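You operate a simulated robot arm through the tools that you are given. There is no shell and no other tool. Be economical: measure what you need, move in short steps, check, and stop when the job is done.

The job below is to be done with a simulated two-armed robot. You get a single attempt, and the scene is never put back.

TASK
Hold the clock steady and record its key being wound all the way.
Fine: the take reads good; stop the recording and play it back; leave the slider at stop.

Only the result counts: the job must be done as asked and must still hold three seconds after the hand-in. Knocking over, shifting, dropping, spilling or breaking anything else fails it.

THE ROBOT
Two 7-joint arms with two-finger parallel grippers on one trunk, on a base that drives. Base frame: it is fixed to the floor where the robot stands at the start and does not move with it; the origin is under the middle of the robot, x ahead of it, y to its left, z up. Units: m, degrees, N and s.
The left shoulder is at the start at [0.06, 0.143, 0.926], the right one opposite. With the tool pointing down near the work surface each hand reaches from about 0.32 to 0.74 m from the robot's upright axis, wherever it stands, measured 20 degrees to its own side. Places, roughly: clock key [0.6, -0.6, 0.9]; clock slider [0.5, -0.6, 0.8]. Payload 1.57 kg a hand.
The TCP of each hand is the grasp point between the finger pads, 0.03 m short of the fingertips. In the tool frame z runs along the fingers and y along their closing line. Largest opening 0.11 m; finger width 0.024, thickness 0.012; the body of the gripper, 0.048 by 0.112 m, starts 0.078 m behind the TCP.
Orientation is that of the tool frame in the base frame, as [roll, pitch, yaw] about the fixed x, y, z axes, in that order (R = Rz(yaw) Ry(pitch) Rx(roll)). With the fingers straight down and closing along the base's y, the tool's x points along the base's -x, its y along +y and its z along -z.

THE INTERFACE
- The arms move only by the tool nudge_tool. It takes "left_motion", "right_motion" or both (then of equal length, played together; a hand with none holds still); each is text: rows parted by semicolons, each of 7 numbers parted by spaces: the gripper command, from -1 (shut) to 1 (fully open), values between in proportion, then the shift along the base's x, y, z in units of 40 mm (1.0 is 40 mm), then the turn, a rotation vector about the base's x, y, z in units of 4 degrees (1.0 is 4 degrees). In form: jaw tx ty tz ax ay az; .... A call has 1 to 12 rows; each row shifts and turns the commanded pose from where the row before left it. A call with a number of a shift or a turn outside -1 to 1 is refused whole. Each row takes 0.2 s and may step no farther than 0.05 m and 8.6 degrees from the row before; otherwise, or with a gripper value out of range, the whole call is refused. Where a pose cannot be reached the arm comes as near as it can. A force on the tool above 40 N (or 10 N above the force at the start of the call, whichever is more), or a blocked arm, ends the call early, and 0.2 s more pass. Each finger travels about 0.045 m/s and halts on what it meets, pressing with about 43 N; the grip force reading is that of the motor and also rises with nothing between the fingers. The clock runs only during rows and for 0.2 s after the last one: add rows that do not move to give the fingers time. The reply holds the time, the measured pose of the TCP, the force on the tool along the base axes, the opening and the grip force, in the units named above and with some noise, with the torque about the TCP (base axes, N m) and any sound that the robot's microphone picked up.
- Cameras (640 x 400 px; columns grow to the right, rows downward): "scene" is now at [0.0449, -0.0287, 1.5373]; the picture's right is [-0.35, -0.94, 0.00], its down [-0.69, 0.25, -0.68] and it looks along [0.64, -0.24, -0.73] (base axes); focal length 281 px, centre (320, 200). "left" rides on the left gripper at [0.07, -0.016, -0.141] in its tool frame; the picture's right is [0.23, 0.97, 0.00], its down [-0.86, 0.20, -0.48] and it looks along [-0.47, 0.11, 0.88] (tool axes); focal length 222 px, centre (320, 200). "right" rides on the right gripper at [0.07, 0.016, -0.141] in its tool frame; the picture's right is [-0.23, 0.97, 0.00], its down [-0.86, -0.20, -0.48] and it looks along [-0.47, -0.11, 0.88] (tool axes); focal length 222 px, centre (320, 200). There is no depth. A picture from a camera that has moved, and an enlarged one, comes with that camera's place and axes in the base frame and with its lens.
- get_image(camera): a new picture of that camera. No time passes.
- move_column(by): slides the trunk up (or, below 0, down) by that many m; the arms and the scene camera ride with it, the base frame stays. It gives what a move gives, with no picture.
- roll_base(legs): drives the robot by 1 to 6 legs, each [ahead, left, turn to the left] in m, m and degrees, along the robot's own axes; the way and the turn of a leg run together, so that a leg with both is an arc; at most 1.5 m and 180 degrees a leg. The arms and the cameras ride along, it lands a little off, and it stops where it bumps. It gives what a move gives.
- aim_head(pan, tilt): turns the head with the scene camera to pan (to the left, within 86 degrees either way) and tilt (down, from -29 to 69), counted from straight ahead of the robot. It gives what a move gives.
- zoom(camera, box): a new picture of the part [left, top, right, bottom] of that camera's present view, enlarged. No time passes.
- close_job(): hands the job in; it is judged then, once.

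Work in short steps. Places have to be worked out from the pictures, the camera data and where the tool is seen: move nearer, look again, correct. Check each grasp and each placing, and mend what went wrong. You have 120 turns and 88 pictures in all, those below and enlarged ones among them. Open the grippers and draw the arms clear of the work before you hand the job in, unless the task says otherwise; then end with one line.

The tools are called after "Request:" as name(argument=value, ...) on one line, values as JSON. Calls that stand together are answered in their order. nudge_tool: Moves the arms, as the interface text tells. Its arguments: {"type":"object","properties":{"left_motion":{"type":"string"},"right_motion":{"type":"string"}},"required":[]} The other tools are called the same way: move_column (by) slides the trunk up or down; roll_base (legs) drives the base; aim_head (pan, tilt) turns the head that bears the scene camera; get_image (camera) takes a picture; zoom (camera, box) takes an enlarged picture of a part of a camera's view; close_job () hands the job in.

At the start:

```text
time: 0.0
left_ee_pos: [0.4605, -0.0379, 0.9992]
left_orientation: [-180.0, 0.0, 179.9]
left_force: [-0.5, -0.1, 0.8]
left_moment: [-0.01, 0.02, -0.02]
left_grip_width: 0.1101
left_grip_force: 0.0
right_ee_pos: [0.3207, -0.3975, 0.9994]
right_orientation: [-180.0, -0.1, 180.0]
right_force: [0.0, 0.8, -0.2]
right_moment: [0.0, 0.03, 0.01]
right_grip_width: 0.1101
right_grip_force: 0.0
trunk travel left (down, up): [-0.525, 0.065]
robot x, y, heading: [0.0004, 0.0016, 0.1]
head pan, tilt: [-20.3, 47.2]
```

scene: 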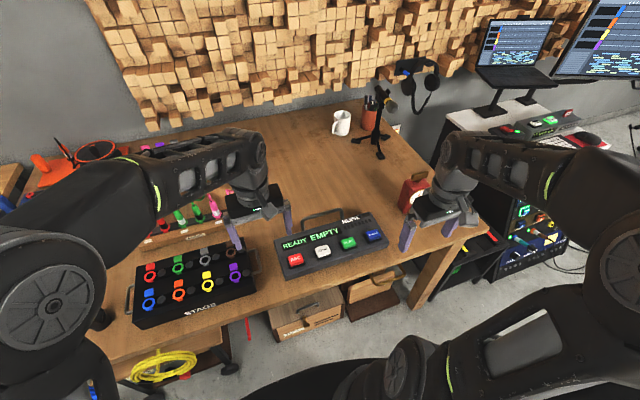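
right: 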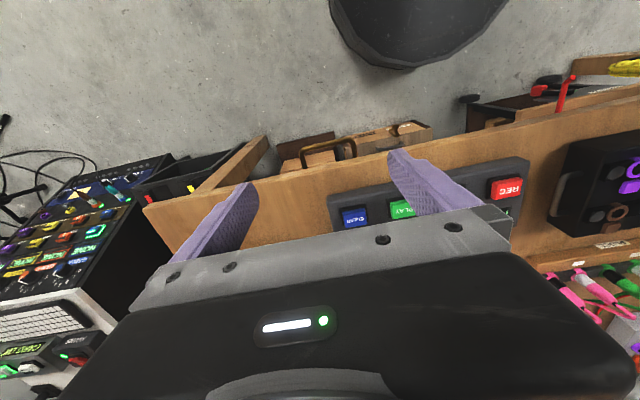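
left: 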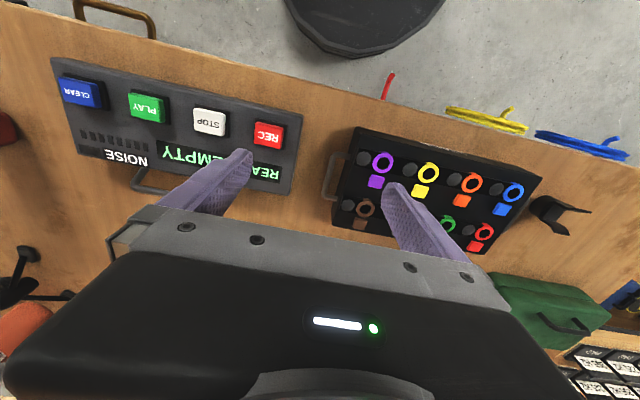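

The recorder (REC/STOP/PLAY/CLEAR) is on the table ahead, with the red clock to its right. I zoom in on both.

Request:
zoom(camera="scene", box=[260, 190, 420, 290])

Request:
zoom(camera="scene", box=[370, 140, 500, 260])

```text
4.00 times, centred on (340, 240) of scene
camera zoom: at [0.0449, -0.0287, 1.5373], right [-0.35, -0.94, 0.0], down [-0.69, 0.25, -0.68], along [0.64, -0.24, -0.73], focal length 1124 px, centre (240, 40)
```

zoom: 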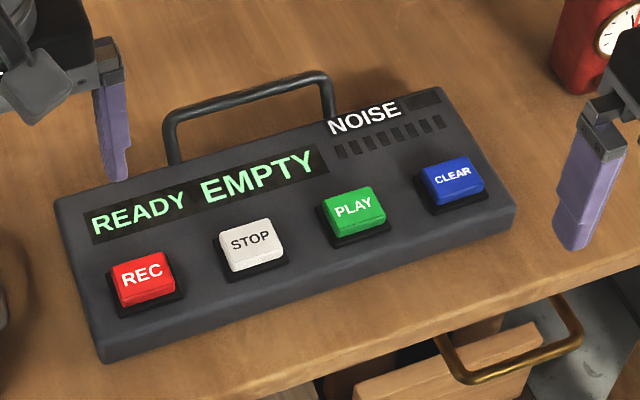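

```text
3.33 times, centred on (435, 200) of scene
camera zoom: at [0.0449, -0.0287, 1.5373], right [-0.35, -0.94, 0.0], down [-0.69, 0.25, -0.68], along [0.64, -0.24, -0.73], focal length 936 px, centre (-63, 200)
```

zoom: 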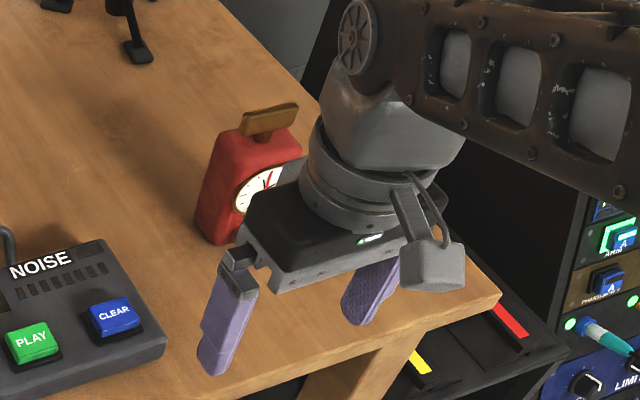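

The right hand hides the clock's face. I shift it outward and up, out of the scene camera's line.

Request:
nudge_tool(right_motion="1 0 -0.5 1 0 0 0; 1 0 -1 0.5 0 0 0; 1 -0.5 -1 0 0 0 0; 1 -0.5 -1 0 0 0 0; 1 -0.5 -1 0 0 0 0;1 0 -1 0 0 0 0")

Request:
get_image(camera="scene")

```text
time: 1.4
left_ee_pos: [0.4606, -0.0371, 0.9993]
left_orientation: [-180.0, 0.0, -179.9]
left_force: [0.5, 0.2, 0.1]
left_moment: [-0.01, 0.01, 0.02]
left_grip_width: 0.1102
left_grip_force: 0.0
right_ee_pos: [0.2609, -0.6177, 1.0591]
right_orientation: [-180.0, 0.1, -179.9]
right_force: [0.4, 0.0, 0.1]
right_moment: [0.0, -0.04, 0.04]
right_grip_width: 0.1096
right_grip_force: 0.0
trunk travel left (down, up): [-0.525, 0.065]
robot x, y, heading: [0.0039, 0.0024, 0.0]
head pan, tilt: [-20.3, 47.2]
```

```text
82 pictures are left
camera scene: at [0.0457, -0.0298, 1.5372], right [-0.35, -0.94, 0.0], down [-0.69, 0.25, -0.68], along [0.64, -0.23, -0.73], focal length 281 px, centre (320, 200)
```

scene: 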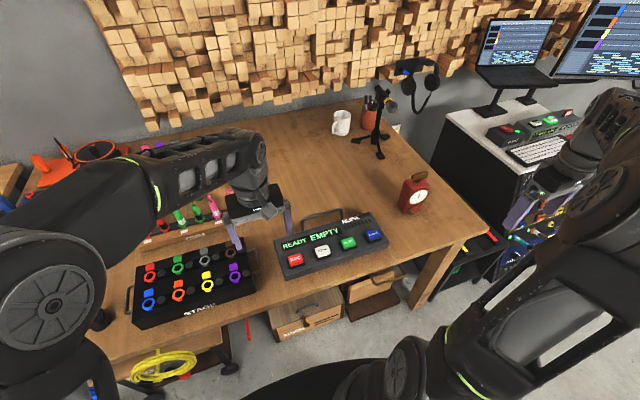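

Request:
zoom(camera="scene", box=[380, 160, 444, 224])

Request:
zoom(camera="scene", box=[320, 60, 450, 160])

Request:
zoom(camera="scene", box=[470, 90, 600, 180])

```text
6.25 times, centred on (412, 192) of scene
camera zoom: at [0.0457, -0.0298, 1.5372], right [-0.35, -0.94, 0.0], down [-0.69, 0.25, -0.68], along [0.64, -0.23, -0.73], focal length 1756 px, centre (-255, 250)
```

zoom: 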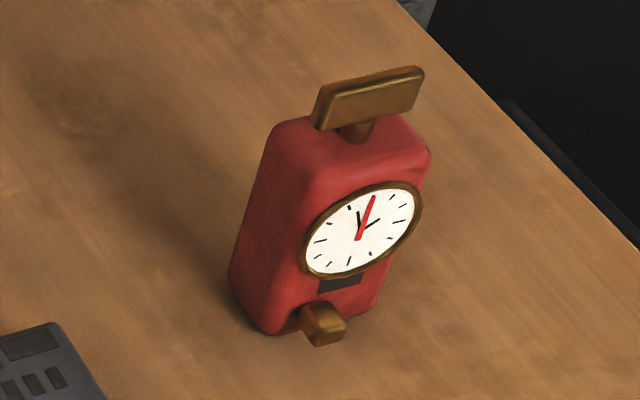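

```text
4.00 times, centred on (385, 110) of scene
camera zoom: at [0.0457, -0.0298, 1.5372], right [-0.35, -0.94, 0.0], down [-0.69, 0.25, -0.68], along [0.64, -0.23, -0.73], focal length 1124 px, centre (60, 560)
```

zoom: 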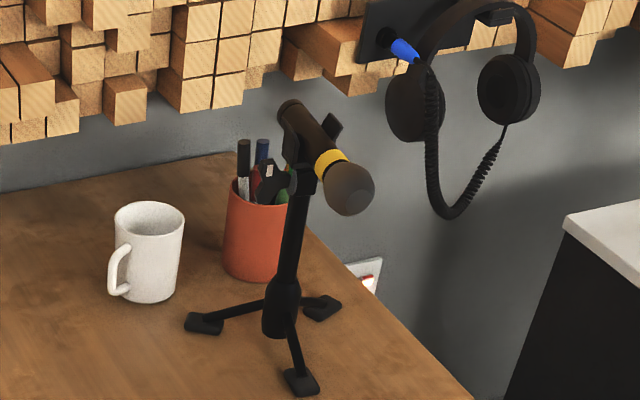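

```text
4.44 times, centred on (535, 135) of scene
camera zoom: at [0.0457, -0.0298, 1.5372], right [-0.35, -0.94, 0.0], down [-0.69, 0.25, -0.68], along [0.64, -0.23, -0.73], focal length 1248 px, centre (-636, 489)
```

zoom: 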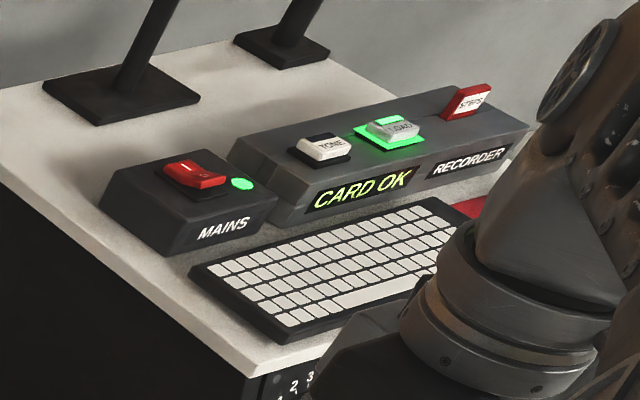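

The clock stands near (0.58, -0.57), its slider knob low on the front and its winding key upright on top. The recorder's buttons are near x≈0.49, y from -0.11 to -0.38. I drive 0.38 m to the right so both hands reach the clock and recorder.

Request:
roll_base(legs=[[0, -0.38, 0]])

Request:
aim_head(pan=-8, tilt=50)

Request:
get_image(camera="scene")

```text
time: 3.8
left_ee_pos: [0.4593, -0.4145, 0.9998]
left_orientation: [-180.0, 0.0, -179.8]
left_force: [0.0, -0.4, 0.5]
left_moment: [0.01, -0.01, 0.01]
left_grip_width: 0.1097
left_grip_force: 0.0
right_ee_pos: [0.2619, -0.9935, 1.0595]
right_orientation: [179.9, 0.0, -179.9]
right_force: [0.2, -0.3, -0.3]
right_moment: [-0.01, 0.03, 0.01]
right_grip_width: 0.1097
right_grip_force: 0.2
trunk travel left (down, up): [-0.525, 0.065]
robot x, y, heading: [-0.0011, -0.3772, 0.0]
head pan, tilt: [-20.3, 47.2]
```

```text
time: 4.5
left_ee_pos: [0.4606, -0.4141, 0.9989]
left_orientation: [-180.0, 0.0, -179.9]
left_force: [-0.5, 0.9, 0.9]
left_moment: [0.03, -0.01, -0.02]
left_grip_width: 0.1101
left_grip_force: 0.0
right_ee_pos: [0.2608, -0.9941, 1.0606]
right_orientation: [180.0, 0.0, -179.9]
right_force: [0.0, 0.6, 0.7]
right_moment: [0.0, 0.0, -0.02]
right_grip_width: 0.1101
right_grip_force: 0.0
trunk travel left (down, up): [-0.525, 0.065]
robot x, y, heading: [0.0029, -0.3749, -0.1]
head pan, tilt: [-8.0, 50.0]
```

```text
78 pictures are left
camera scene: at [0.0468, -0.389, 1.5335], right [-0.14, -0.99, 0.0], down [-0.76, 0.11, -0.64], along [0.64, -0.09, -0.77], focal length 281 px, centre (320, 200)
```

scene: 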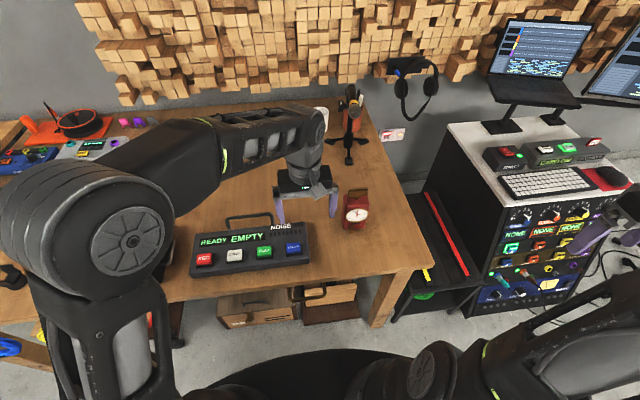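

Request:
zoom(camera="scene", box=[324, 170, 388, 234])

```text
6.25 times, centred on (356, 202) of scene
camera zoom: at [0.0468, -0.389, 1.5335], right [-0.14, -0.99, 0.0], down [-0.76, 0.11, -0.64], along [0.64, -0.09, -0.77], focal length 1756 px, centre (95, 188)
```

zoom: 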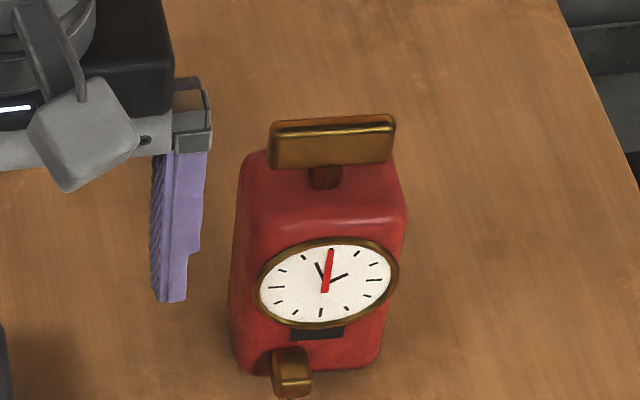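

Both hands can now reach. To read the slider markings I bring the right hand in front of the clock, tilted 45° so its camera faces the dial.

Request:
nudge_tool(right_motion="1 .25 .71 -.29 0 -.94 0;1 .25 .71 -.29 0 -.94 0;1 .25 .71 -.29 0 -.94 0;1 .25 .71 -.29 0 -.94 0;1 .25 .71 -.29 0 -.94 0;1 .25 .71 -.29 0 -.94 0;1 .25 .71 -.29 0 -.94 0;1 .25 .71 -.29 0 -.94 0;1 .25 .71 -.29 0 -.94 0;1 .25 .71 -.29 0 -.94 0;1 .25 .71 -.29 0 -.94 0;1 .25 .71 -.29 0 -.94 0")

Request:
get_image(camera="right")

```text
time: 7.1
left_ee_pos: [0.4603, -0.4139, 1.0001]
left_orientation: [-180.0, -0.2, -179.9]
left_force: [0.0, 0.5, 0.8]
left_moment: [-0.03, 0.0, 0.02]
left_grip_width: 0.1102
left_grip_force: 0.1
right_ee_pos: [0.4503, -0.7061, 0.9425]
right_orientation: [-179.9, 45.1, -179.9]
right_force: [0.6, 1.1, 0.3]
right_moment: [0.01, 0.01, 0.01]
right_grip_width: 0.1101
right_grip_force: 0.1
right hand out of reach, approached as far as the arm can: row 9, 10, 11, 12
trunk travel left (down, up): [-0.525, 0.065]
robot x, y, heading: [0.0055, -0.3769, 0.1]
head pan, tilt: [-8.0, 50.0]
```

```text
76 pictures are left
camera right: at [0.3008, -0.6895, 0.9945], right [0.16, 0.97, 0.16], down [0.26, -0.2, 0.94], along [0.95, -0.11, -0.29], focal length 222 px, centre (320, 200)
```

right: 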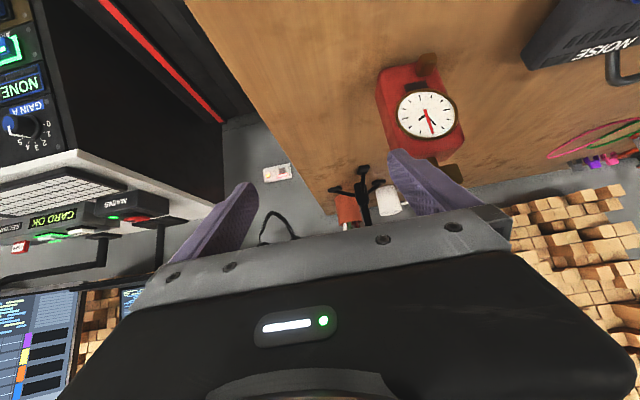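

The clock is visible here upside down. I zoom in on it.

Request:
zoom(camera="right", box=[370, 45, 474, 110])

Request:
zoom(camera="right", box=[370, 80, 480, 180])

```text
6.15 times, centred on (422, 78) of right
camera zoom: at [0.3008, -0.6895, 0.9945], right [0.16, 0.97, 0.16], down [0.26, -0.2, 0.94], along [0.95, -0.11, -0.29], focal length 1367 px, centre (-308, 954)
```

zoom: 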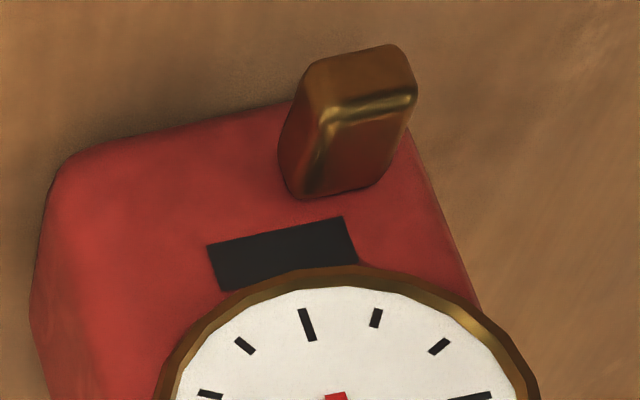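

```text
4.00 times, centred on (425, 130) of right
camera zoom: at [0.3008, -0.6895, 0.9945], right [0.16, 0.97, 0.16], down [0.26, -0.2, 0.94], along [0.95, -0.11, -0.29], focal length 888 px, centre (-100, 480)
```

zoom: 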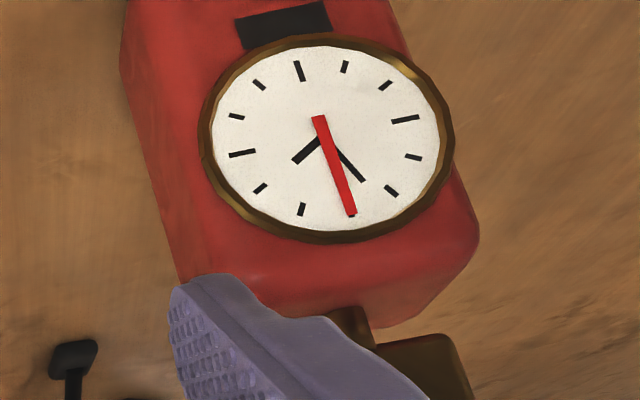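

The slider has no labels; its knob sits left of centre and the clock looks stopped. From two views: clock centre y≈-0.575, front x≈0.55, knob z≈0.77, key bar ≈(0.587,-0.58,0.90). I move the left hand off toward REC and begin lining up the right hand in front of the clock at about 30° tilt.

Request:
nudge_tool(left_motion="0 0 .95 0 0 0 0;-1 0 .95 0 0 0 0;-1 0 .95 0 0 0 0;-1 0 .95 0 0 0 0;-1 0 .95 0 0 0 0;-1 0 .95 0 0 0 0;-1 0 .95 0 0 0 0;-1 0 .95 0 0 0 0", right_motion="1 0 0 0 0 0 0;1 0 0 0 0 0 0;1 0 0.5 0 0 0 0;1 0 0.5 0 0 0 0;1 0 .5 0 0 0 0;1 0 0 0 0 0 0;1 0 0 0 0 0 0;1 0 0 0 0 0 0")

```text
time: 8.9
left_ee_pos: [0.4595, -0.1081, 0.9996]
left_orientation: [-180.0, 0.0, 180.0]
left_force: [0.1, -0.1, -1.1]
left_moment: [0.03, 0.0, 0.0]
left_grip_width: 0.0
left_grip_force: 21.4
right_ee_pos: [0.4705, -0.6552, 0.9481]
right_orientation: [-179.9, 45.1, -179.7]
right_force: [-0.4, 0.7, 0.1]
right_moment: [-0.01, 0.03, 0.01]
right_grip_width: 0.11
right_grip_force: 0.0
right hand out of reach, approached as far as the arm can: row 3, 4, 5
trunk travel left (down, up): [-0.525, 0.065]
robot x, y, heading: [-0.0008, -0.3763, 0.3]
head pan, tilt: [-8.0, 50.0]
```

The right arm is at the inner edge of its reach. I continue toward the pre-grasp point farther out and lower.

Request:
nudge_tool(right_motion="1 .2 .4 -.3 0 -.6 0;1 .2 .4 -.3 0 -.6 0;1 .2 .4 -.4 0 -.6 0;1 .1 .4 -.4 0 -.65 0;1 0 .3 -.5 0 -.65 0;1 0 .1 -.4 0 -.65 0")

Request:
get_image(camera="right")

Request:
get_image(camera="scene")

```text
time: 10.3
left_ee_pos: [0.4595, -0.1089, 0.999]
left_orientation: [-179.9, 0.1, -179.8]
left_force: [-0.5, 0.9, -0.4]
left_moment: [0.0, 0.0, -0.01]
left_grip_width: 0.0
left_grip_force: 21.3
right_ee_pos: [0.5094, -0.5769, 0.8565]
right_orientation: [-179.9, 60.2, -179.9]
right_force: [-0.4, 0.1, 0.0]
right_moment: [-0.01, 0.0, -0.01]
right_grip_width: 0.1103
right_grip_force: 0.1
right hand out of reach, approached as far as the arm can: row 1, 2
trunk travel left (down, up): [-0.525, 0.065]
robot x, y, heading: [-0.0012, -0.3744, 0.0]
head pan, tilt: [-8.0, 50.0]
```

```text
73 pictures are left
camera right: at [0.3521, -0.5616, 0.8674], right [0.11, 0.97, 0.2], down [0.01, -0.2, 0.98], along [0.99, -0.11, -0.03], focal length 222 px, centre (320, 200)
```

right: 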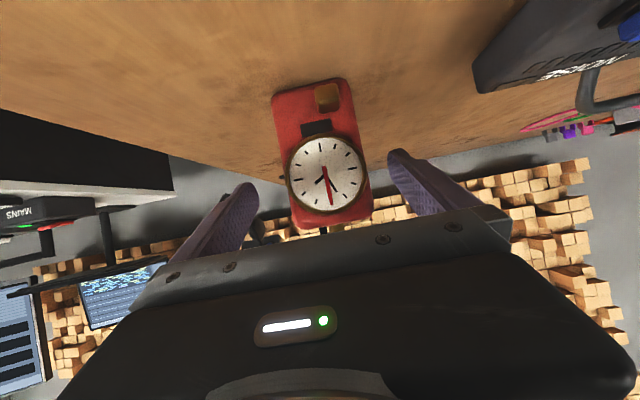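

```text
72 pictures are left
camera scene: at [0.0473, -0.3889, 1.5335], right [-0.14, -0.99, 0.0], down [-0.76, 0.11, -0.64], along [0.64, -0.09, -0.77], focal length 281 px, centre (320, 200)
```

scene: 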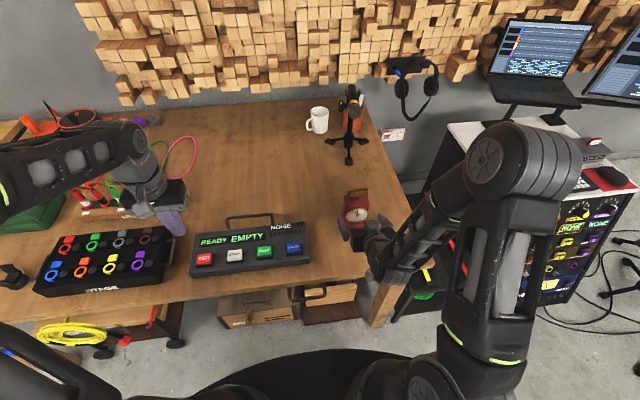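

The clock is centred between the open fingers (clock y≈-0.574, body z 0.755–0.885). I advance 0.08 m along the fingers and look again before closing.

Request:
nudge_tool(right_motion="1 .433 .04 -.27 0 0 0;1 .433 .04 -.27 0 0 0;1 .433 0 -.27 0 0 0;1 .433 0 -.27 0 0 0")

Request:
get_image(camera="right")

Request:
zoom(camera="scene", box=[308, 165, 404, 255])

```text
time: 11.3
left_ee_pos: [0.4598, -0.1101, 1.0003]
left_orientation: [180.0, 0.0, -179.9]
left_force: [-0.6, -0.8, -0.4]
left_moment: [0.02, 0.02, 0.0]
left_grip_width: 0.0
left_grip_force: 21.7
right_ee_pos: [0.5764, -0.5752, 0.8131]
right_orientation: [-179.8, 60.1, -179.8]
right_force: [-0.8, -0.4, 1.6]
right_moment: [0.06, 0.01, 0.02]
right_grip_width: 0.11
right_grip_force: 0.1
trunk travel left (down, up): [-0.525, 0.065]
robot x, y, heading: [0.0017, -0.3751, 0.0]
head pan, tilt: [-8.0, 50.0]
```

```text
71 pictures are left
camera right: at [0.4209, -0.5587, 0.8242], right [0.11, 0.97, 0.2], down [0.01, -0.2, 0.98], along [0.99, -0.11, -0.03], focal length 222 px, centre (320, 200)
```

right: 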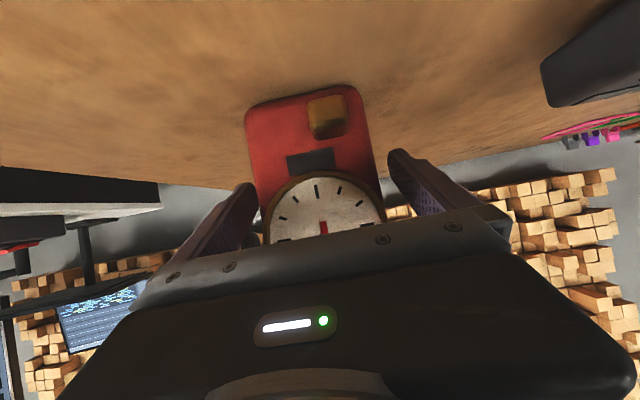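

```text
4.44 times, centred on (356, 210) of scene
camera zoom: at [0.0472, -0.3888, 1.5335], right [-0.14, -0.99, 0.0], down [-0.76, 0.11, -0.64], along [0.64, -0.09, -0.77], focal length 1248 px, centre (160, 156)
```

zoom: 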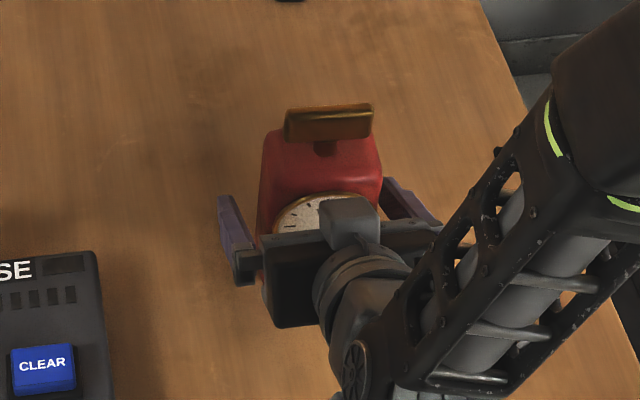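

The clock's centre appears at y≈-0.572, within 3 mm of the TCP. I shift 3 mm and close on the body.

Request:
nudge_tool(right_motion="1 0 .08 0 0 0 0;.5 0 0 0 0 0 0;.3 0 0 0 0 0 0;0 0 0 0 0 0 0;-1 0 0 0 0 0 0;-1 0 0 0 0 0 0")

Request:
get_image(camera="right")

Request:
zoom(camera="scene", box=[308, 165, 404, 255])

```text
time: 12.7
left_ee_pos: [0.4603, -0.1091, 0.9982]
left_orientation: [-180.0, 0.0, -179.8]
left_force: [-0.6, 0.2, 0.2]
left_moment: [0.0, 0.02, -0.01]
left_grip_width: 0.0002
left_grip_force: 21.9
right_ee_pos: [0.5771, -0.5714, 0.8128]
right_orientation: [-179.8, 60.0, -179.9]
right_force: [-0.4, -1.1, -0.6]
right_moment: [0.09, 0.02, 0.01]
right_grip_width: 0.0779
right_grip_force: 39.9
trunk travel left (down, up): [-0.525, 0.065]
robot x, y, heading: [0.0025, -0.3776, -0.0]
head pan, tilt: [-8.0, 50.0]
```

```text
69 pictures are left
camera right: at [0.4206, -0.5555, 0.8246], right [0.11, 0.97, 0.2], down [0.01, -0.2, 0.98], along [0.99, -0.11, -0.03], focal length 222 px, centre (320, 200)
```

right: 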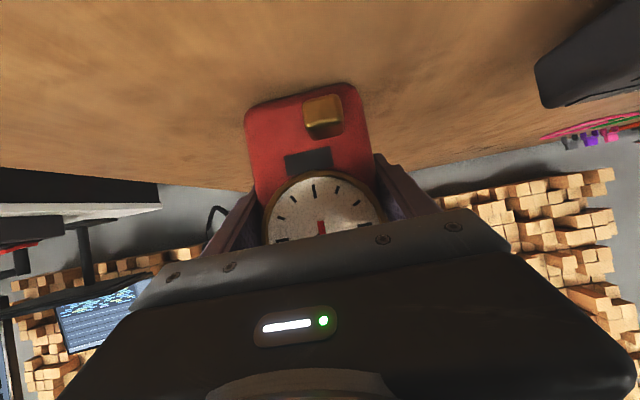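

```text
4.44 times, centred on (356, 210) of scene
camera zoom: at [0.047, -0.389, 1.5335], right [-0.14, -0.99, 0.0], down [-0.76, 0.11, -0.64], along [0.64, -0.09, -0.77], focal length 1248 px, centre (160, 156)
```

zoom: 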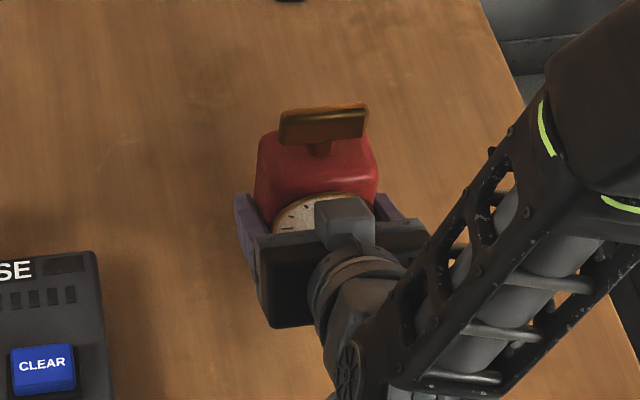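

The right hand holds the clock (0.078 m, 40 N). Before recording I rehearse: move the left hand above the key, turning it so it will close across the bar.

Request:
nudge_tool(left_motion="-.3 .2 -.9 .2 0 0 1;-.3 .2 -.9 .2 0 0 1;-.3 .2 -.9 .2 0 0 1;-.3 .2 -.9 .2 0 0 1;-.3 .2 -.9 0 0 0 1;-.3 .2 -.9 0 0 0 1;-.3 .2 -.9 0 0 0 1;-.3 .2 -.9 0 0 0 1;-.3 .2 -.9 0 0 0 1;-.3 .2 -.9 0 0 0 1;-.3 .2 -.9 0 0 0 1;-.3 .2 -.9 0 0 0 1")

Request:
nudge_tool(left_motion="-.3 .2 -.3 0 0 0 1;-.3 .2 -.3 0 0 0 1;-.3 .2 -.2 0 0 0 1;-.3 0 0 0 0 0 1;-.3 0 0 0 0 0 1;-.3 0 0 0 0 0 1;-.3 0 0 0 0 0 1;-.3 0 0 0 0 0 1;-.3 0 0 0 0 0 1;-.3 0 0 0 0 0 1;-.3 0 0 0 0 0 .5")

Request:
get_image(camera="scene")

Request:
get_image(camera="left")

```text
time: 15.3
left_ee_pos: [0.5387, -0.4692, 1.0307]
left_orientation: [-179.9, 0.1, -139.9]
left_force: [0.2, 0.1, 0.3]
left_moment: [-0.02, 0.02, 0.01]
left_grip_width: 0.0383
left_grip_force: 0.1
left hand out of reach, approached as far as the arm can: row 11, 12
right_ee_pos: [0.5764, -0.5706, 0.8129]
right_orientation: [-179.8, 60.1, -179.8]
right_force: [0.6, -0.2, 0.2]
right_moment: [0.09, 0.04, -0.01]
right_grip_width: 0.0778
right_grip_force: 42.9
trunk travel left (down, up): [-0.525, 0.065]
robot x, y, heading: [-0.0013, -0.3805, -0.0]
head pan, tilt: [-8.0, 50.0]
```

```text
time: 17.7
left_ee_pos: [0.5397, -0.4678, 1.0308]
left_orientation: [-179.9, 0.0, -109.8]
left_force: [-0.6, -0.7, -0.5]
left_moment: [0.0, 0.02, 0.0]
left_grip_width: 0.0384
left_grip_force: 0.0
left hand out of reach, approached as far as the arm can: row 1, 2, 3
right_ee_pos: [0.5772, -0.5712, 0.8124]
right_orientation: [-179.8, 60.1, -179.8]
right_force: [0.7, 0.1, -0.3]
right_moment: [0.14, -0.02, -0.04]
right_grip_width: 0.0778
right_grip_force: 43.2
trunk travel left (down, up): [-0.525, 0.065]
robot x, y, heading: [0.0007, -0.3745, 0.1]
head pan, tilt: [-8.0, 50.0]
```

```text
67 pictures are left
camera scene: at [0.047, -0.3889, 1.5335], right [-0.14, -0.99, 0.0], down [-0.76, 0.11, -0.64], along [0.64, -0.09, -0.77], focal length 281 px, centre (320, 200)
```

scene: 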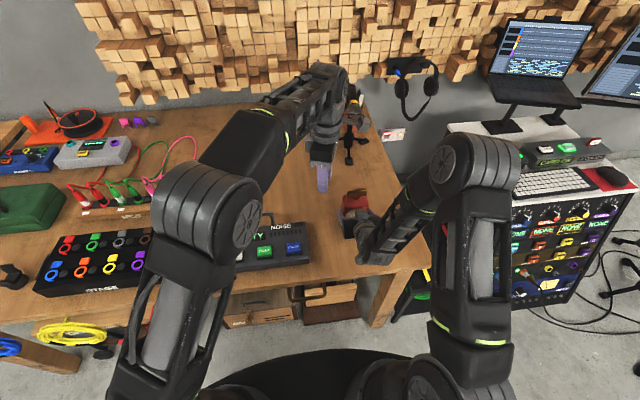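

```text
66 pictures are left
camera left: at [0.5325, -0.5401, 1.1702], right [-0.99, 0.12, 0.0], down [0.1, 0.87, 0.48], along [0.06, 0.48, -0.88], focal length 222 px, centre (320, 200)
```

left: 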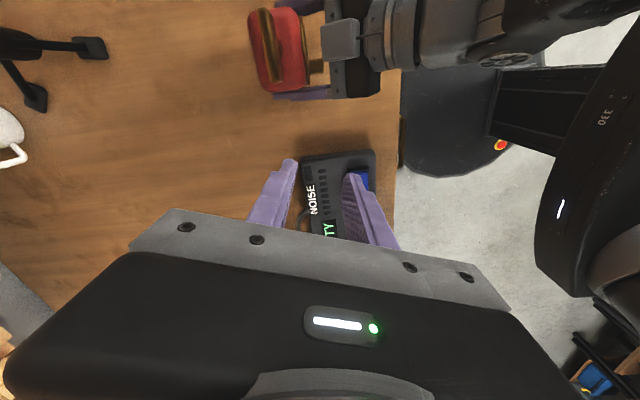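

The left hand is at its reach limit (0.54, -0.468), short of the key. I'll release the clock gently, back the right hand off, and reposition the base 0.2 m to the right.

Request:
nudge_tool(left_motion="-.3 0 0 0 0 0 0;-.3 0 0 0 0 0 0;-.3 0 0 0 0 0 0;-.3 0 .8 0 0 0 0;-.3 0 .8 0 0 0 0;-.3 0 .8 0 0 0 0;-.3 0 .8 0 0 0 0;-.3 0 .9 0 0 0 0;-.3 0 .9 0 0 0 0", right_motion="1 0 0 0 0 0 0;1 0 0 0 0 0 0;1 0 0 0 0 0 0;1 -.433 0 .27 0 0 0;1 -.433 0 .27 0 0 0;1 -.433 0 .27 0 0 0;1 -.433 0 .27 0 0 0;1 0 -.2 .7 0 0 0;1 0 -.2 .7 0 0 0")

Request:
zoom(camera="scene", box=[300, 165, 420, 255])

```text
time: 19.7
left_ee_pos: [0.5386, -0.268, 1.0305]
left_orientation: [-180.0, 0.0, -110.0]
left_force: [-0.5, 0.6, -0.4]
left_moment: [0.02, -0.04, 0.03]
left_grip_width: 0.0386
left_grip_force: 0.0
right_ee_pos: [0.5209, -0.5872, 0.9086]
right_orientation: [-179.7, 60.0, -179.8]
right_force: [-0.9, -0.5, 0.0]
right_moment: [0.0, 0.0, -0.01]
right_grip_width: 0.11
right_grip_force: 0.1
right hand out of reach, approached as far as the arm can: row 8, 9
trunk travel left (down, up): [-0.525, 0.065]
robot x, y, heading: [0.0015, -0.3779, 0.2]
head pan, tilt: [-8.0, 50.0]
```

```text
4.44 times, centred on (360, 210) of scene
camera zoom: at [0.0462, -0.3882, 1.5335], right [-0.14, -0.99, 0.0], down [-0.76, 0.11, -0.64], along [0.64, -0.09, -0.77], focal length 1248 px, centre (142, 156)
```

zoom: 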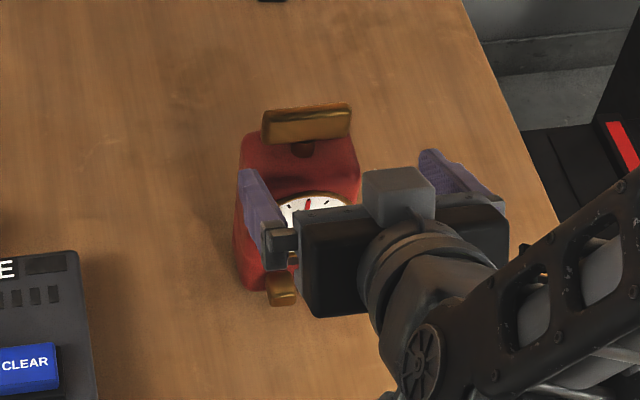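

The fingers are near the clock top, so I back the base straight off first, then go right, then forward again.

Request:
roll_base(legs=[[-0.13, 0, 0], [0, -0.2, 0]])

Request:
move_column(by=0.05)

Request:
get_image(camera="scene")

```text
time: 22.2
left_ee_pos: [0.4117, -0.4698, 1.0302]
left_orientation: [-179.9, 0.1, -110.1]
left_force: [0.0, -0.6, 0.2]
left_moment: [0.01, 0.02, 0.01]
left_grip_width: 0.0387
left_grip_force: 0.1
right_ee_pos: [0.392, -0.7897, 0.9082]
right_orientation: [-179.9, 60.0, 180.0]
right_force: [-1.5, -0.3, -0.6]
right_moment: [0.0, -0.03, 0.0]
right_grip_width: 0.11
right_grip_force: 0.1
trunk travel left (down, up): [-0.525, 0.065]
robot x, y, heading: [-0.1321, -0.5737, 0.0]
head pan, tilt: [-8.0, 50.0]
```

```text
time: 23.1
left_ee_pos: [0.4101, -0.4682, 1.0806]
left_orientation: [-179.8, -0.1, -110.0]
left_force: [1.0, 1.0, -0.4]
left_moment: [0.0, -0.01, -0.02]
left_grip_width: 0.0385
left_grip_force: 0.1
right_ee_pos: [0.3921, -0.7889, 0.9587]
right_orientation: [-179.7, 60.2, -179.9]
right_force: [0.0, -0.5, 0.7]
right_moment: [0.03, -0.02, 0.0]
right_grip_width: 0.11
right_grip_force: 0.1
trunk travel left (down, up): [-0.575, 0.015]
robot x, y, heading: [-0.1326, -0.5759, -0.2]
head pan, tilt: [-8.0, 50.0]
```

```text
64 pictures are left
camera scene: at [-0.0822, -0.5892, 1.5835], right [-0.14, -0.99, 0.0], down [-0.76, 0.11, -0.64], along [0.64, -0.09, -0.77], focal length 281 px, centre (320, 200)
```

scene: 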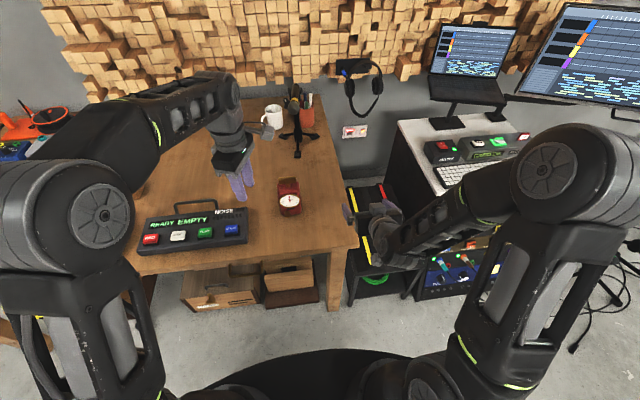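

The clock is clear ahead. I align the right hand with it in y and lower it while still backed off; left lifts clear to the left side.

Request:
nudge_tool(right_motion="1 0 .67 -.25 0 0 0;1 0 .67 -.25 0 0 0;1 0 .67 -.25 0 0 0;1 0 .67 -.25 0 0 0;1 0 .67 -.25 0 0 0;1 0 .67 -.25 0 0 0;1 0 .67 -.4 0 0 0;1 0 .67 -.4 0 0 0", left_motion="-1 0 .5 0 0 0 0;-1 0 .5 0 0 0 0;-1 0 .5 0 0 0 0;-1 0 .5 0 0 0 0;-1 0 .5 0 0 0 0;-1 0 .5 0 0 0 0;-1 0 .5 0 0 0 0;-1 0 .5 0 0 0 0")

```text
time: 24.9
left_ee_pos: [0.4104, -0.3091, 1.0797]
left_orientation: [-179.9, 0.0, -110.0]
left_force: [-0.5, 0.0, -0.5]
left_moment: [0.0, 0.01, 0.04]
left_grip_width: 0.0
left_grip_force: 21.3
right_ee_pos: [0.3916, -0.5734, 0.867]
right_orientation: [-179.8, 60.1, -179.7]
right_force: [0.5, -0.6, -0.2]
right_moment: [0.02, 0.0, 0.01]
right_grip_width: 0.1099
right_grip_force: 0.1
trunk travel left (down, up): [-0.575, 0.015]
robot x, y, heading: [-0.125, -0.5749, -0.2]
head pan, tilt: [-8.0, 50.0]
```

Aligned at y=-0.573. I drive forward 0.11 m and look.

Request:
roll_base(legs=[[0.11, 0, 0]])

Request:
get_image(camera="right")

Request:
get_image(camera="scene")

```text
time: 26.1
left_ee_pos: [0.5207, -0.311, 1.0796]
left_orientation: [179.9, 0.1, -110.1]
left_force: [0.4, 0.5, -0.1]
left_moment: [-0.01, 0.04, 0.0]
left_grip_width: 0.0
left_grip_force: 21.6
right_ee_pos: [0.502, -0.574, 0.8663]
right_orientation: [-179.8, 60.0, -179.9]
right_force: [0.4, 0.2, -0.2]
right_moment: [0.03, 0.03, 0.02]
right_grip_width: 0.11
right_grip_force: 0.1
trunk travel left (down, up): [-0.575, 0.015]
robot x, y, heading: [-0.0181, -0.5782, -0.0]
head pan, tilt: [-8.0, 50.0]
```

```text
63 pictures are left
camera right: at [0.3463, -0.5585, 0.8776], right [0.11, 0.97, 0.2], down [0.01, -0.2, 0.98], along [0.99, -0.11, -0.04], focal length 222 px, centre (320, 200)
```

right: 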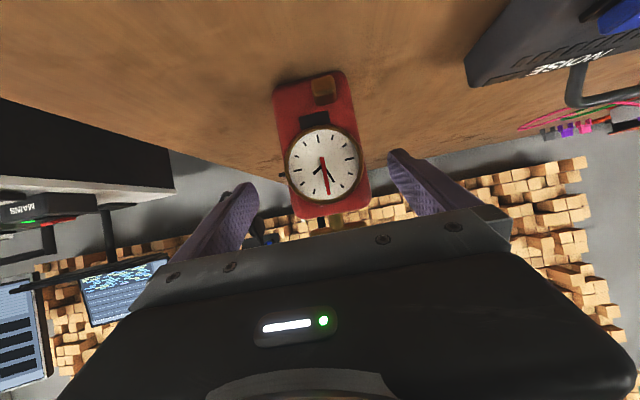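

```text
62 pictures are left
camera scene: at [0.0296, -0.5889, 1.5834], right [-0.14, -0.99, 0.0], down [-0.76, 0.11, -0.64], along [0.64, -0.09, -0.77], focal length 281 px, centre (320, 200)
```

scene: 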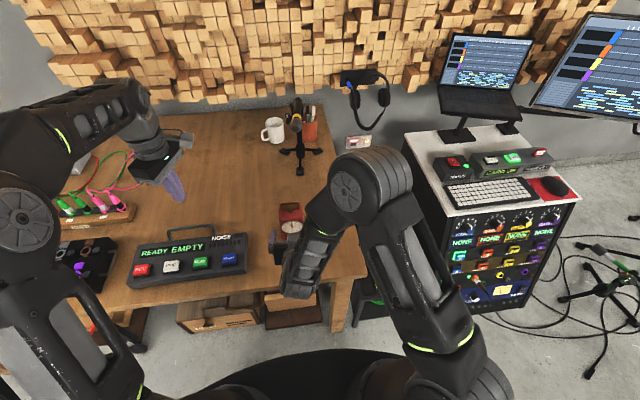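

Again centred. I advance to the same grasp point as before (0.577,-0.572,0.813) and close.

Request:
nudge_tool(right_motion="1 .47 .02 -.33 0 0 0;1 .47 .02 -.33 0 0 0;1 .47 0 -.33 0 0 0;1 .47 0 -.33 0 0 0;1 0 0 0 0 0 0")

Request:
get_image(camera="right")

```text
time: 27.3
left_ee_pos: [0.5202, -0.3109, 1.0799]
left_orientation: [-179.9, 0.0, -110.0]
left_force: [-0.6, -0.1, 0.5]
left_moment: [-0.01, 0.02, 0.01]
left_grip_width: 0.0
left_grip_force: 21.1
right_ee_pos: [0.5765, -0.5735, 0.8134]
right_orientation: [-179.8, 60.1, -179.8]
right_force: [0.2, 0.8, 0.4]
right_moment: [0.01, 0.0, 0.02]
right_grip_width: 0.11
right_grip_force: 0.0
trunk travel left (down, up): [-0.575, 0.015]
robot x, y, heading: [-0.0188, -0.5783, 0.2]
head pan, tilt: [-8.0, 50.0]
```

```text
61 pictures are left
camera right: at [0.4206, -0.5569, 0.8248], right [0.11, 0.97, 0.2], down [0.01, -0.2, 0.98], along [0.99, -0.11, -0.03], focal length 222 px, centre (320, 200)
```

right: 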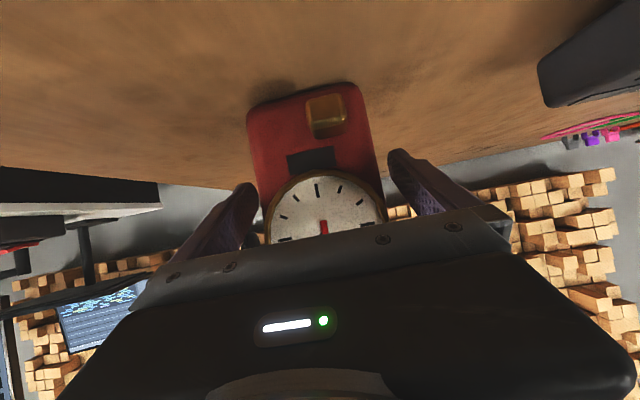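

Good. I nudge 2 mm, close the grip, and turn the left hand the remaining 20° with jaws part open.

Request:
nudge_tool(right_motion="1 0 .05 0 0 0 0;.5 0 0 0 0 0 0;.3 0 0 0 0 0 0;0 0 0 0 0 0 0;-1 0 0 0 0 0 0;-1 0 0 0 0 0 0", left_motion="-.2 .1 -.8 0 0 0 .85;-.2 .1 -.8 0 0 0 .85;-.2 .1 -.8 0 0 0 .85;-.2 .1 -.8 0 0 0 .85;-.2 .1 -.8 0 0 0 .8;-.2 .1 -.8 0 0 0 .8")

Request:
get_image(camera="left")

Request:
get_image(camera="scene")

```text
time: 28.7
left_ee_pos: [0.5436, -0.5037, 1.0801]
left_orientation: [-179.9, 0.1, -90.0]
left_force: [0.8, -0.6, 0.3]
left_moment: [0.02, 0.0, 0.02]
left_grip_width: 0.0438
left_grip_force: 0.0
right_ee_pos: [0.5774, -0.571, 0.814]
right_orientation: [-179.9, 60.1, -179.9]
right_force: [-1.0, -1.0, -0.5]
right_moment: [0.14, 0.02, 0.05]
right_grip_width: 0.0778
right_grip_force: 40.7
trunk travel left (down, up): [-0.575, 0.015]
robot x, y, heading: [-0.0216, -0.576, 0.1]
head pan, tilt: [-8.0, 50.0]
```

```text
60 pictures are left
camera left: at [0.5607, -0.5731, 1.2195], right [-0.97, -0.23, 0.0], down [-0.2, 0.85, 0.48], along [-0.11, 0.47, -0.88], focal length 222 px, centre (320, 200)
```

left: 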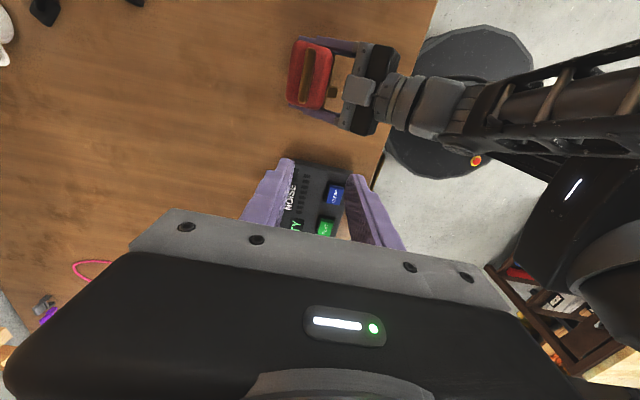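

```text
59 pictures are left
camera scene: at [0.0277, -0.5896, 1.5835], right [-0.14, -0.99, 0.0], down [-0.76, 0.11, -0.64], along [0.64, -0.09, -0.77], focal length 281 px, centre (320, 200)
```

scene: 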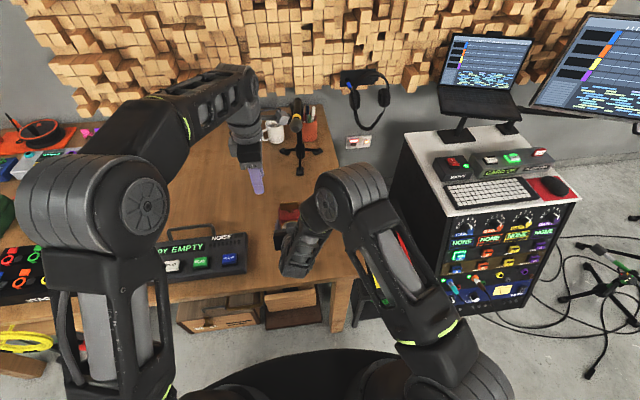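

The clock is held again. I zoom the left camera on the key to fix its position.

Request:
zoom(camera="left", box=[270, 25, 410, 145])

Request:
zoom(camera="scene", box=[240, 180, 340, 260])

```text
3.33 times, centred on (340, 85) of left
camera zoom: at [0.5607, -0.5731, 1.2195], right [-0.97, -0.23, 0.0], down [-0.2, 0.85, 0.48], along [-0.11, 0.47, -0.88], focal length 740 px, centre (253, 583)
```

zoom: 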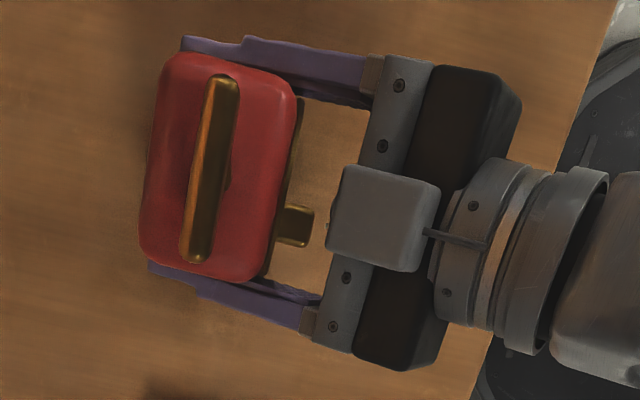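

```text
5.00 times, centred on (290, 220) of scene
camera zoom: at [0.0277, -0.5896, 1.5835], right [-0.14, -0.99, 0.0], down [-0.76, 0.11, -0.64], along [0.64, -0.09, -0.77], focal length 1404 px, centre (470, 100)
```

zoom: 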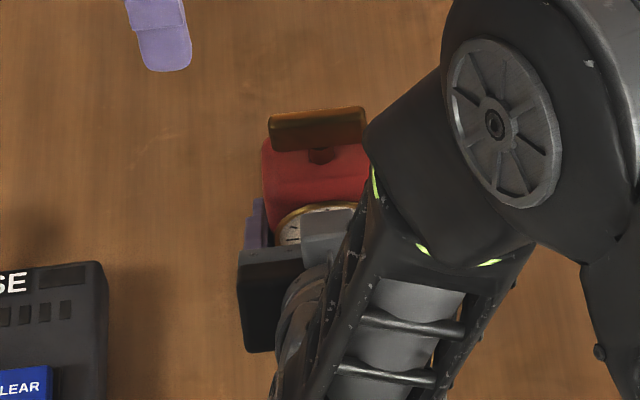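

From three views the key's centre is (0.577,-0.571), bar z 0.893–0.92, running along y. I rehearse the hover above it.

Request:
nudge_tool(left_motion="-.2 .2 -.4 -.5 0 0 0;-.2 .2 -.4 -.5 0 0 0;-.2 .2 -.4 -.5 0 0 0;-.2 .22 -.48 -.5 0 0 0;-.2 0 0 -.5 0 0 0;-.2 0 0 -.5 0 0 0")

Request:
get_image(camera="left")

Request:
get_image(camera="scene")

```text
time: 30.1
left_ee_pos: [0.5765, -0.5704, 0.9599]
left_orientation: [-179.9, 0.0, -90.0]
left_force: [-0.4, 0.1, 0.9]
left_moment: [0.0, 0.01, 0.0]
left_grip_width: 0.044
left_grip_force: 0.0
right_ee_pos: [0.5767, -0.5718, 0.8131]
right_orientation: [-179.9, 60.1, -179.8]
right_force: [-0.2, -0.3, 0.3]
right_moment: [0.12, 0.03, 0.01]
right_grip_width: 0.0776
right_grip_force: 43.2
trunk travel left (down, up): [-0.575, 0.015]
robot x, y, heading: [-0.0163, -0.5764, -0.0]
head pan, tilt: [-8.0, 50.0]
```

```text
56 pictures are left
camera left: at [0.5933, -0.6388, 1.0998], right [-0.97, -0.23, 0.0], down [-0.2, 0.86, 0.48], along [-0.11, 0.47, -0.88], focal length 222 px, centre (320, 200)
```

left: 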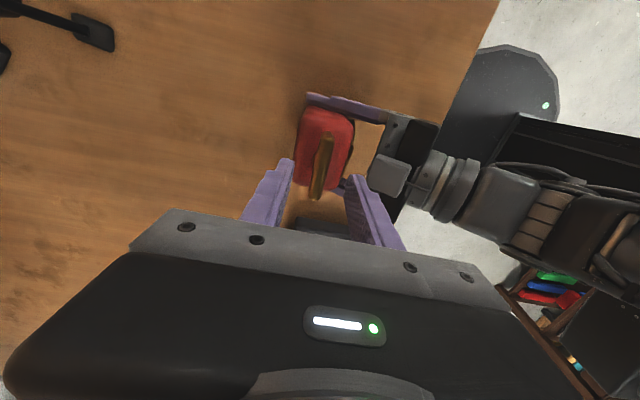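

```text
55 pictures are left
camera scene: at [0.0277, -0.5892, 1.5835], right [-0.14, -0.99, 0.0], down [-0.76, 0.11, -0.64], along [0.64, -0.09, -0.77], focal length 281 px, centre (320, 200)
```

scene: 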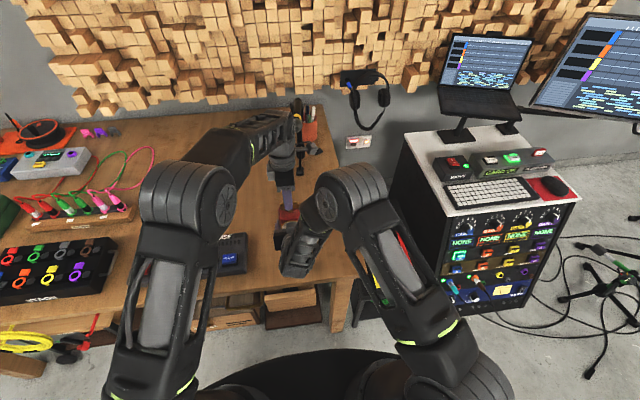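

Hover is well aligned. Now I carry the left hand over to REC, closing its fingers on the way.

Request:
nudge_tool(left_motion="-.2 0 0 .7 0 0 0;-.2 0 .3 .7 0 0 0;-1 -.2 .95 0 0 0 0;-1 -.2 .95 0 0 0 0;-1 -.2 .95 0 0 0 0;-1 -.2 .95 0 0 0 0;-1 -.2 .95 0 0 0 0;-1 -.2 .95 0 0 0 0;-1 -.2 .95 0 0 0 0;-1 -.2 .95 0 0 0 0;-1 -.2 .95 0 0 0 0;-1 -.2 .95 0 0 0 0")

Request:
get_image(camera="left")

Request:
get_image(camera="scene")

```text
time: 32.7
left_ee_pos: [0.4967, -0.1768, 1.0153]
left_orientation: [-179.9, -0.1, -90.0]
left_force: [-1.1, 1.5, -0.8]
left_moment: [-0.01, -0.02, 0.0]
left_grip_width: 0.0001
left_grip_force: 21.2
right_ee_pos: [0.5779, -0.5713, 0.8135]
right_orientation: [-179.8, 60.1, -179.7]
right_force: [0.2, 0.5, 0.2]
right_moment: [0.12, 0.02, 0.01]
right_grip_width: 0.0778
right_grip_force: 43.2
trunk travel left (down, up): [-0.575, 0.015]
robot x, y, heading: [-0.0211, -0.5771, 0.1]
head pan, tilt: [-8.0, 50.0]
```

```text
54 pictures are left
camera left: at [0.5134, -0.2465, 1.1558], right [-0.97, -0.23, 0.0], down [-0.2, 0.86, 0.48], along [-0.11, 0.47, -0.88], focal length 222 px, centre (320, 200)
```

left: 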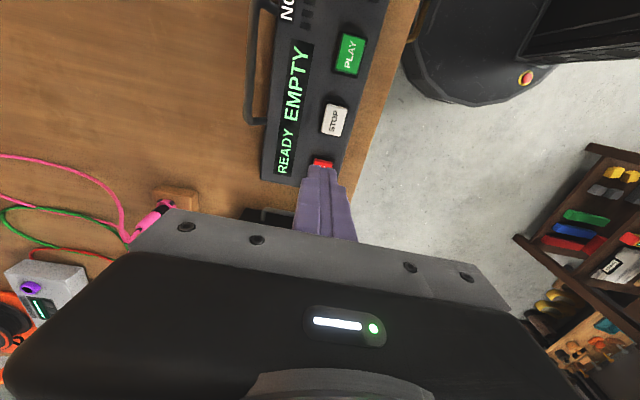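

```text
53 pictures are left
camera scene: at [0.0275, -0.5884, 1.5835], right [-0.14, -0.99, 0.0], down [-0.76, 0.11, -0.64], along [0.64, -0.09, -0.77], focal length 281 px, centre (320, 200)
```

scene: 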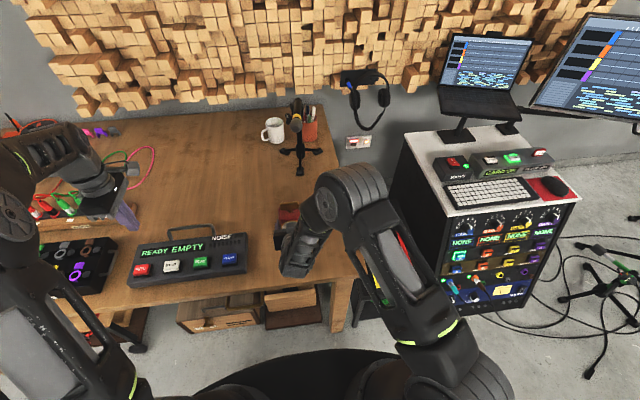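

REC works out at ≈(0.482,-0.112), button top z≈0.805. I move above it with the tips 15 mm over the button.

Request:
nudge_tool(left_motion="-1 -.1 .4 -.5 0 0 0;-1 -.1 .4 -.5 0 0 0;-1 -.1 .4 -.7 0 0 0;-1 -.07 .42 -.8 0 0 0;-1 0 0 -.8 0 0 0;-1 0 0 -.7 0 0 0")

Request:
zoom(camera="scene", box=[110, 210, 270, 300])

Request:
get_image(camera="left")

```text
time: 34.1
left_ee_pos: [0.4807, -0.1133, 0.8559]
left_orientation: [-179.9, -0.1, -90.0]
left_force: [-0.1, 0.2, 0.1]
left_moment: [0.0, -0.02, -0.01]
left_grip_width: 0.0004
left_grip_force: 21.6
right_ee_pos: [0.5772, -0.5713, 0.8135]
right_orientation: [-179.8, 60.1, -179.9]
right_force: [1.3, 1.0, -0.5]
right_moment: [0.13, -0.04, -0.01]
right_grip_width: 0.0779
right_grip_force: 43.3
trunk travel left (down, up): [-0.575, 0.015]
robot x, y, heading: [-0.0168, -0.5775, -0.3]
head pan, tilt: [-8.0, 50.0]
```

```text
4.00 times, centred on (190, 255) of scene
camera zoom: at [0.0278, -0.5887, 1.5836], right [-0.14, -0.99, 0.0], down [-0.76, 0.11, -0.64], along [0.64, -0.09, -0.77], focal length 1124 px, centre (840, -20)
```

zoom: 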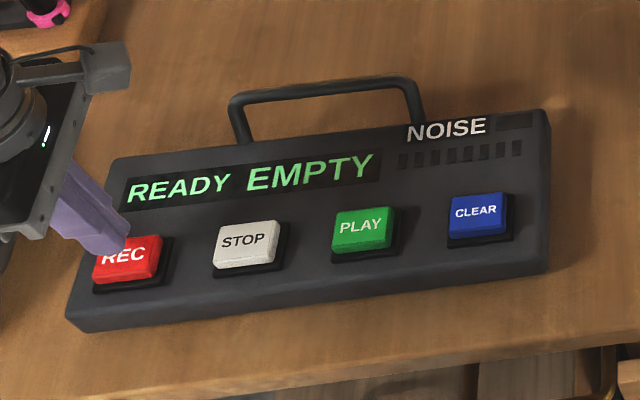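

```text
51 pictures are left
camera left: at [0.4985, -0.1822, 0.9951], right [-0.97, -0.23, 0.0], down [-0.2, 0.85, 0.48], along [-0.11, 0.47, -0.88], focal length 222 px, centre (320, 200)
```

left: 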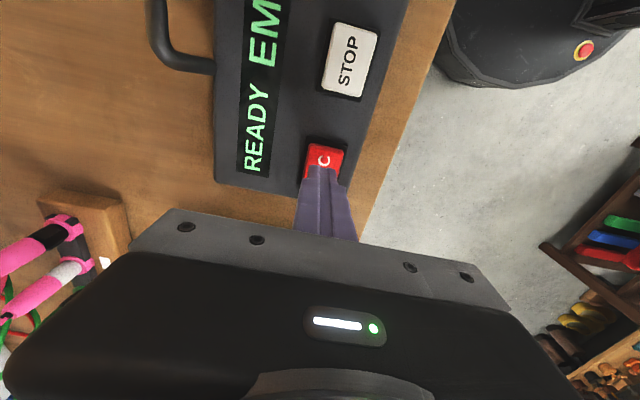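

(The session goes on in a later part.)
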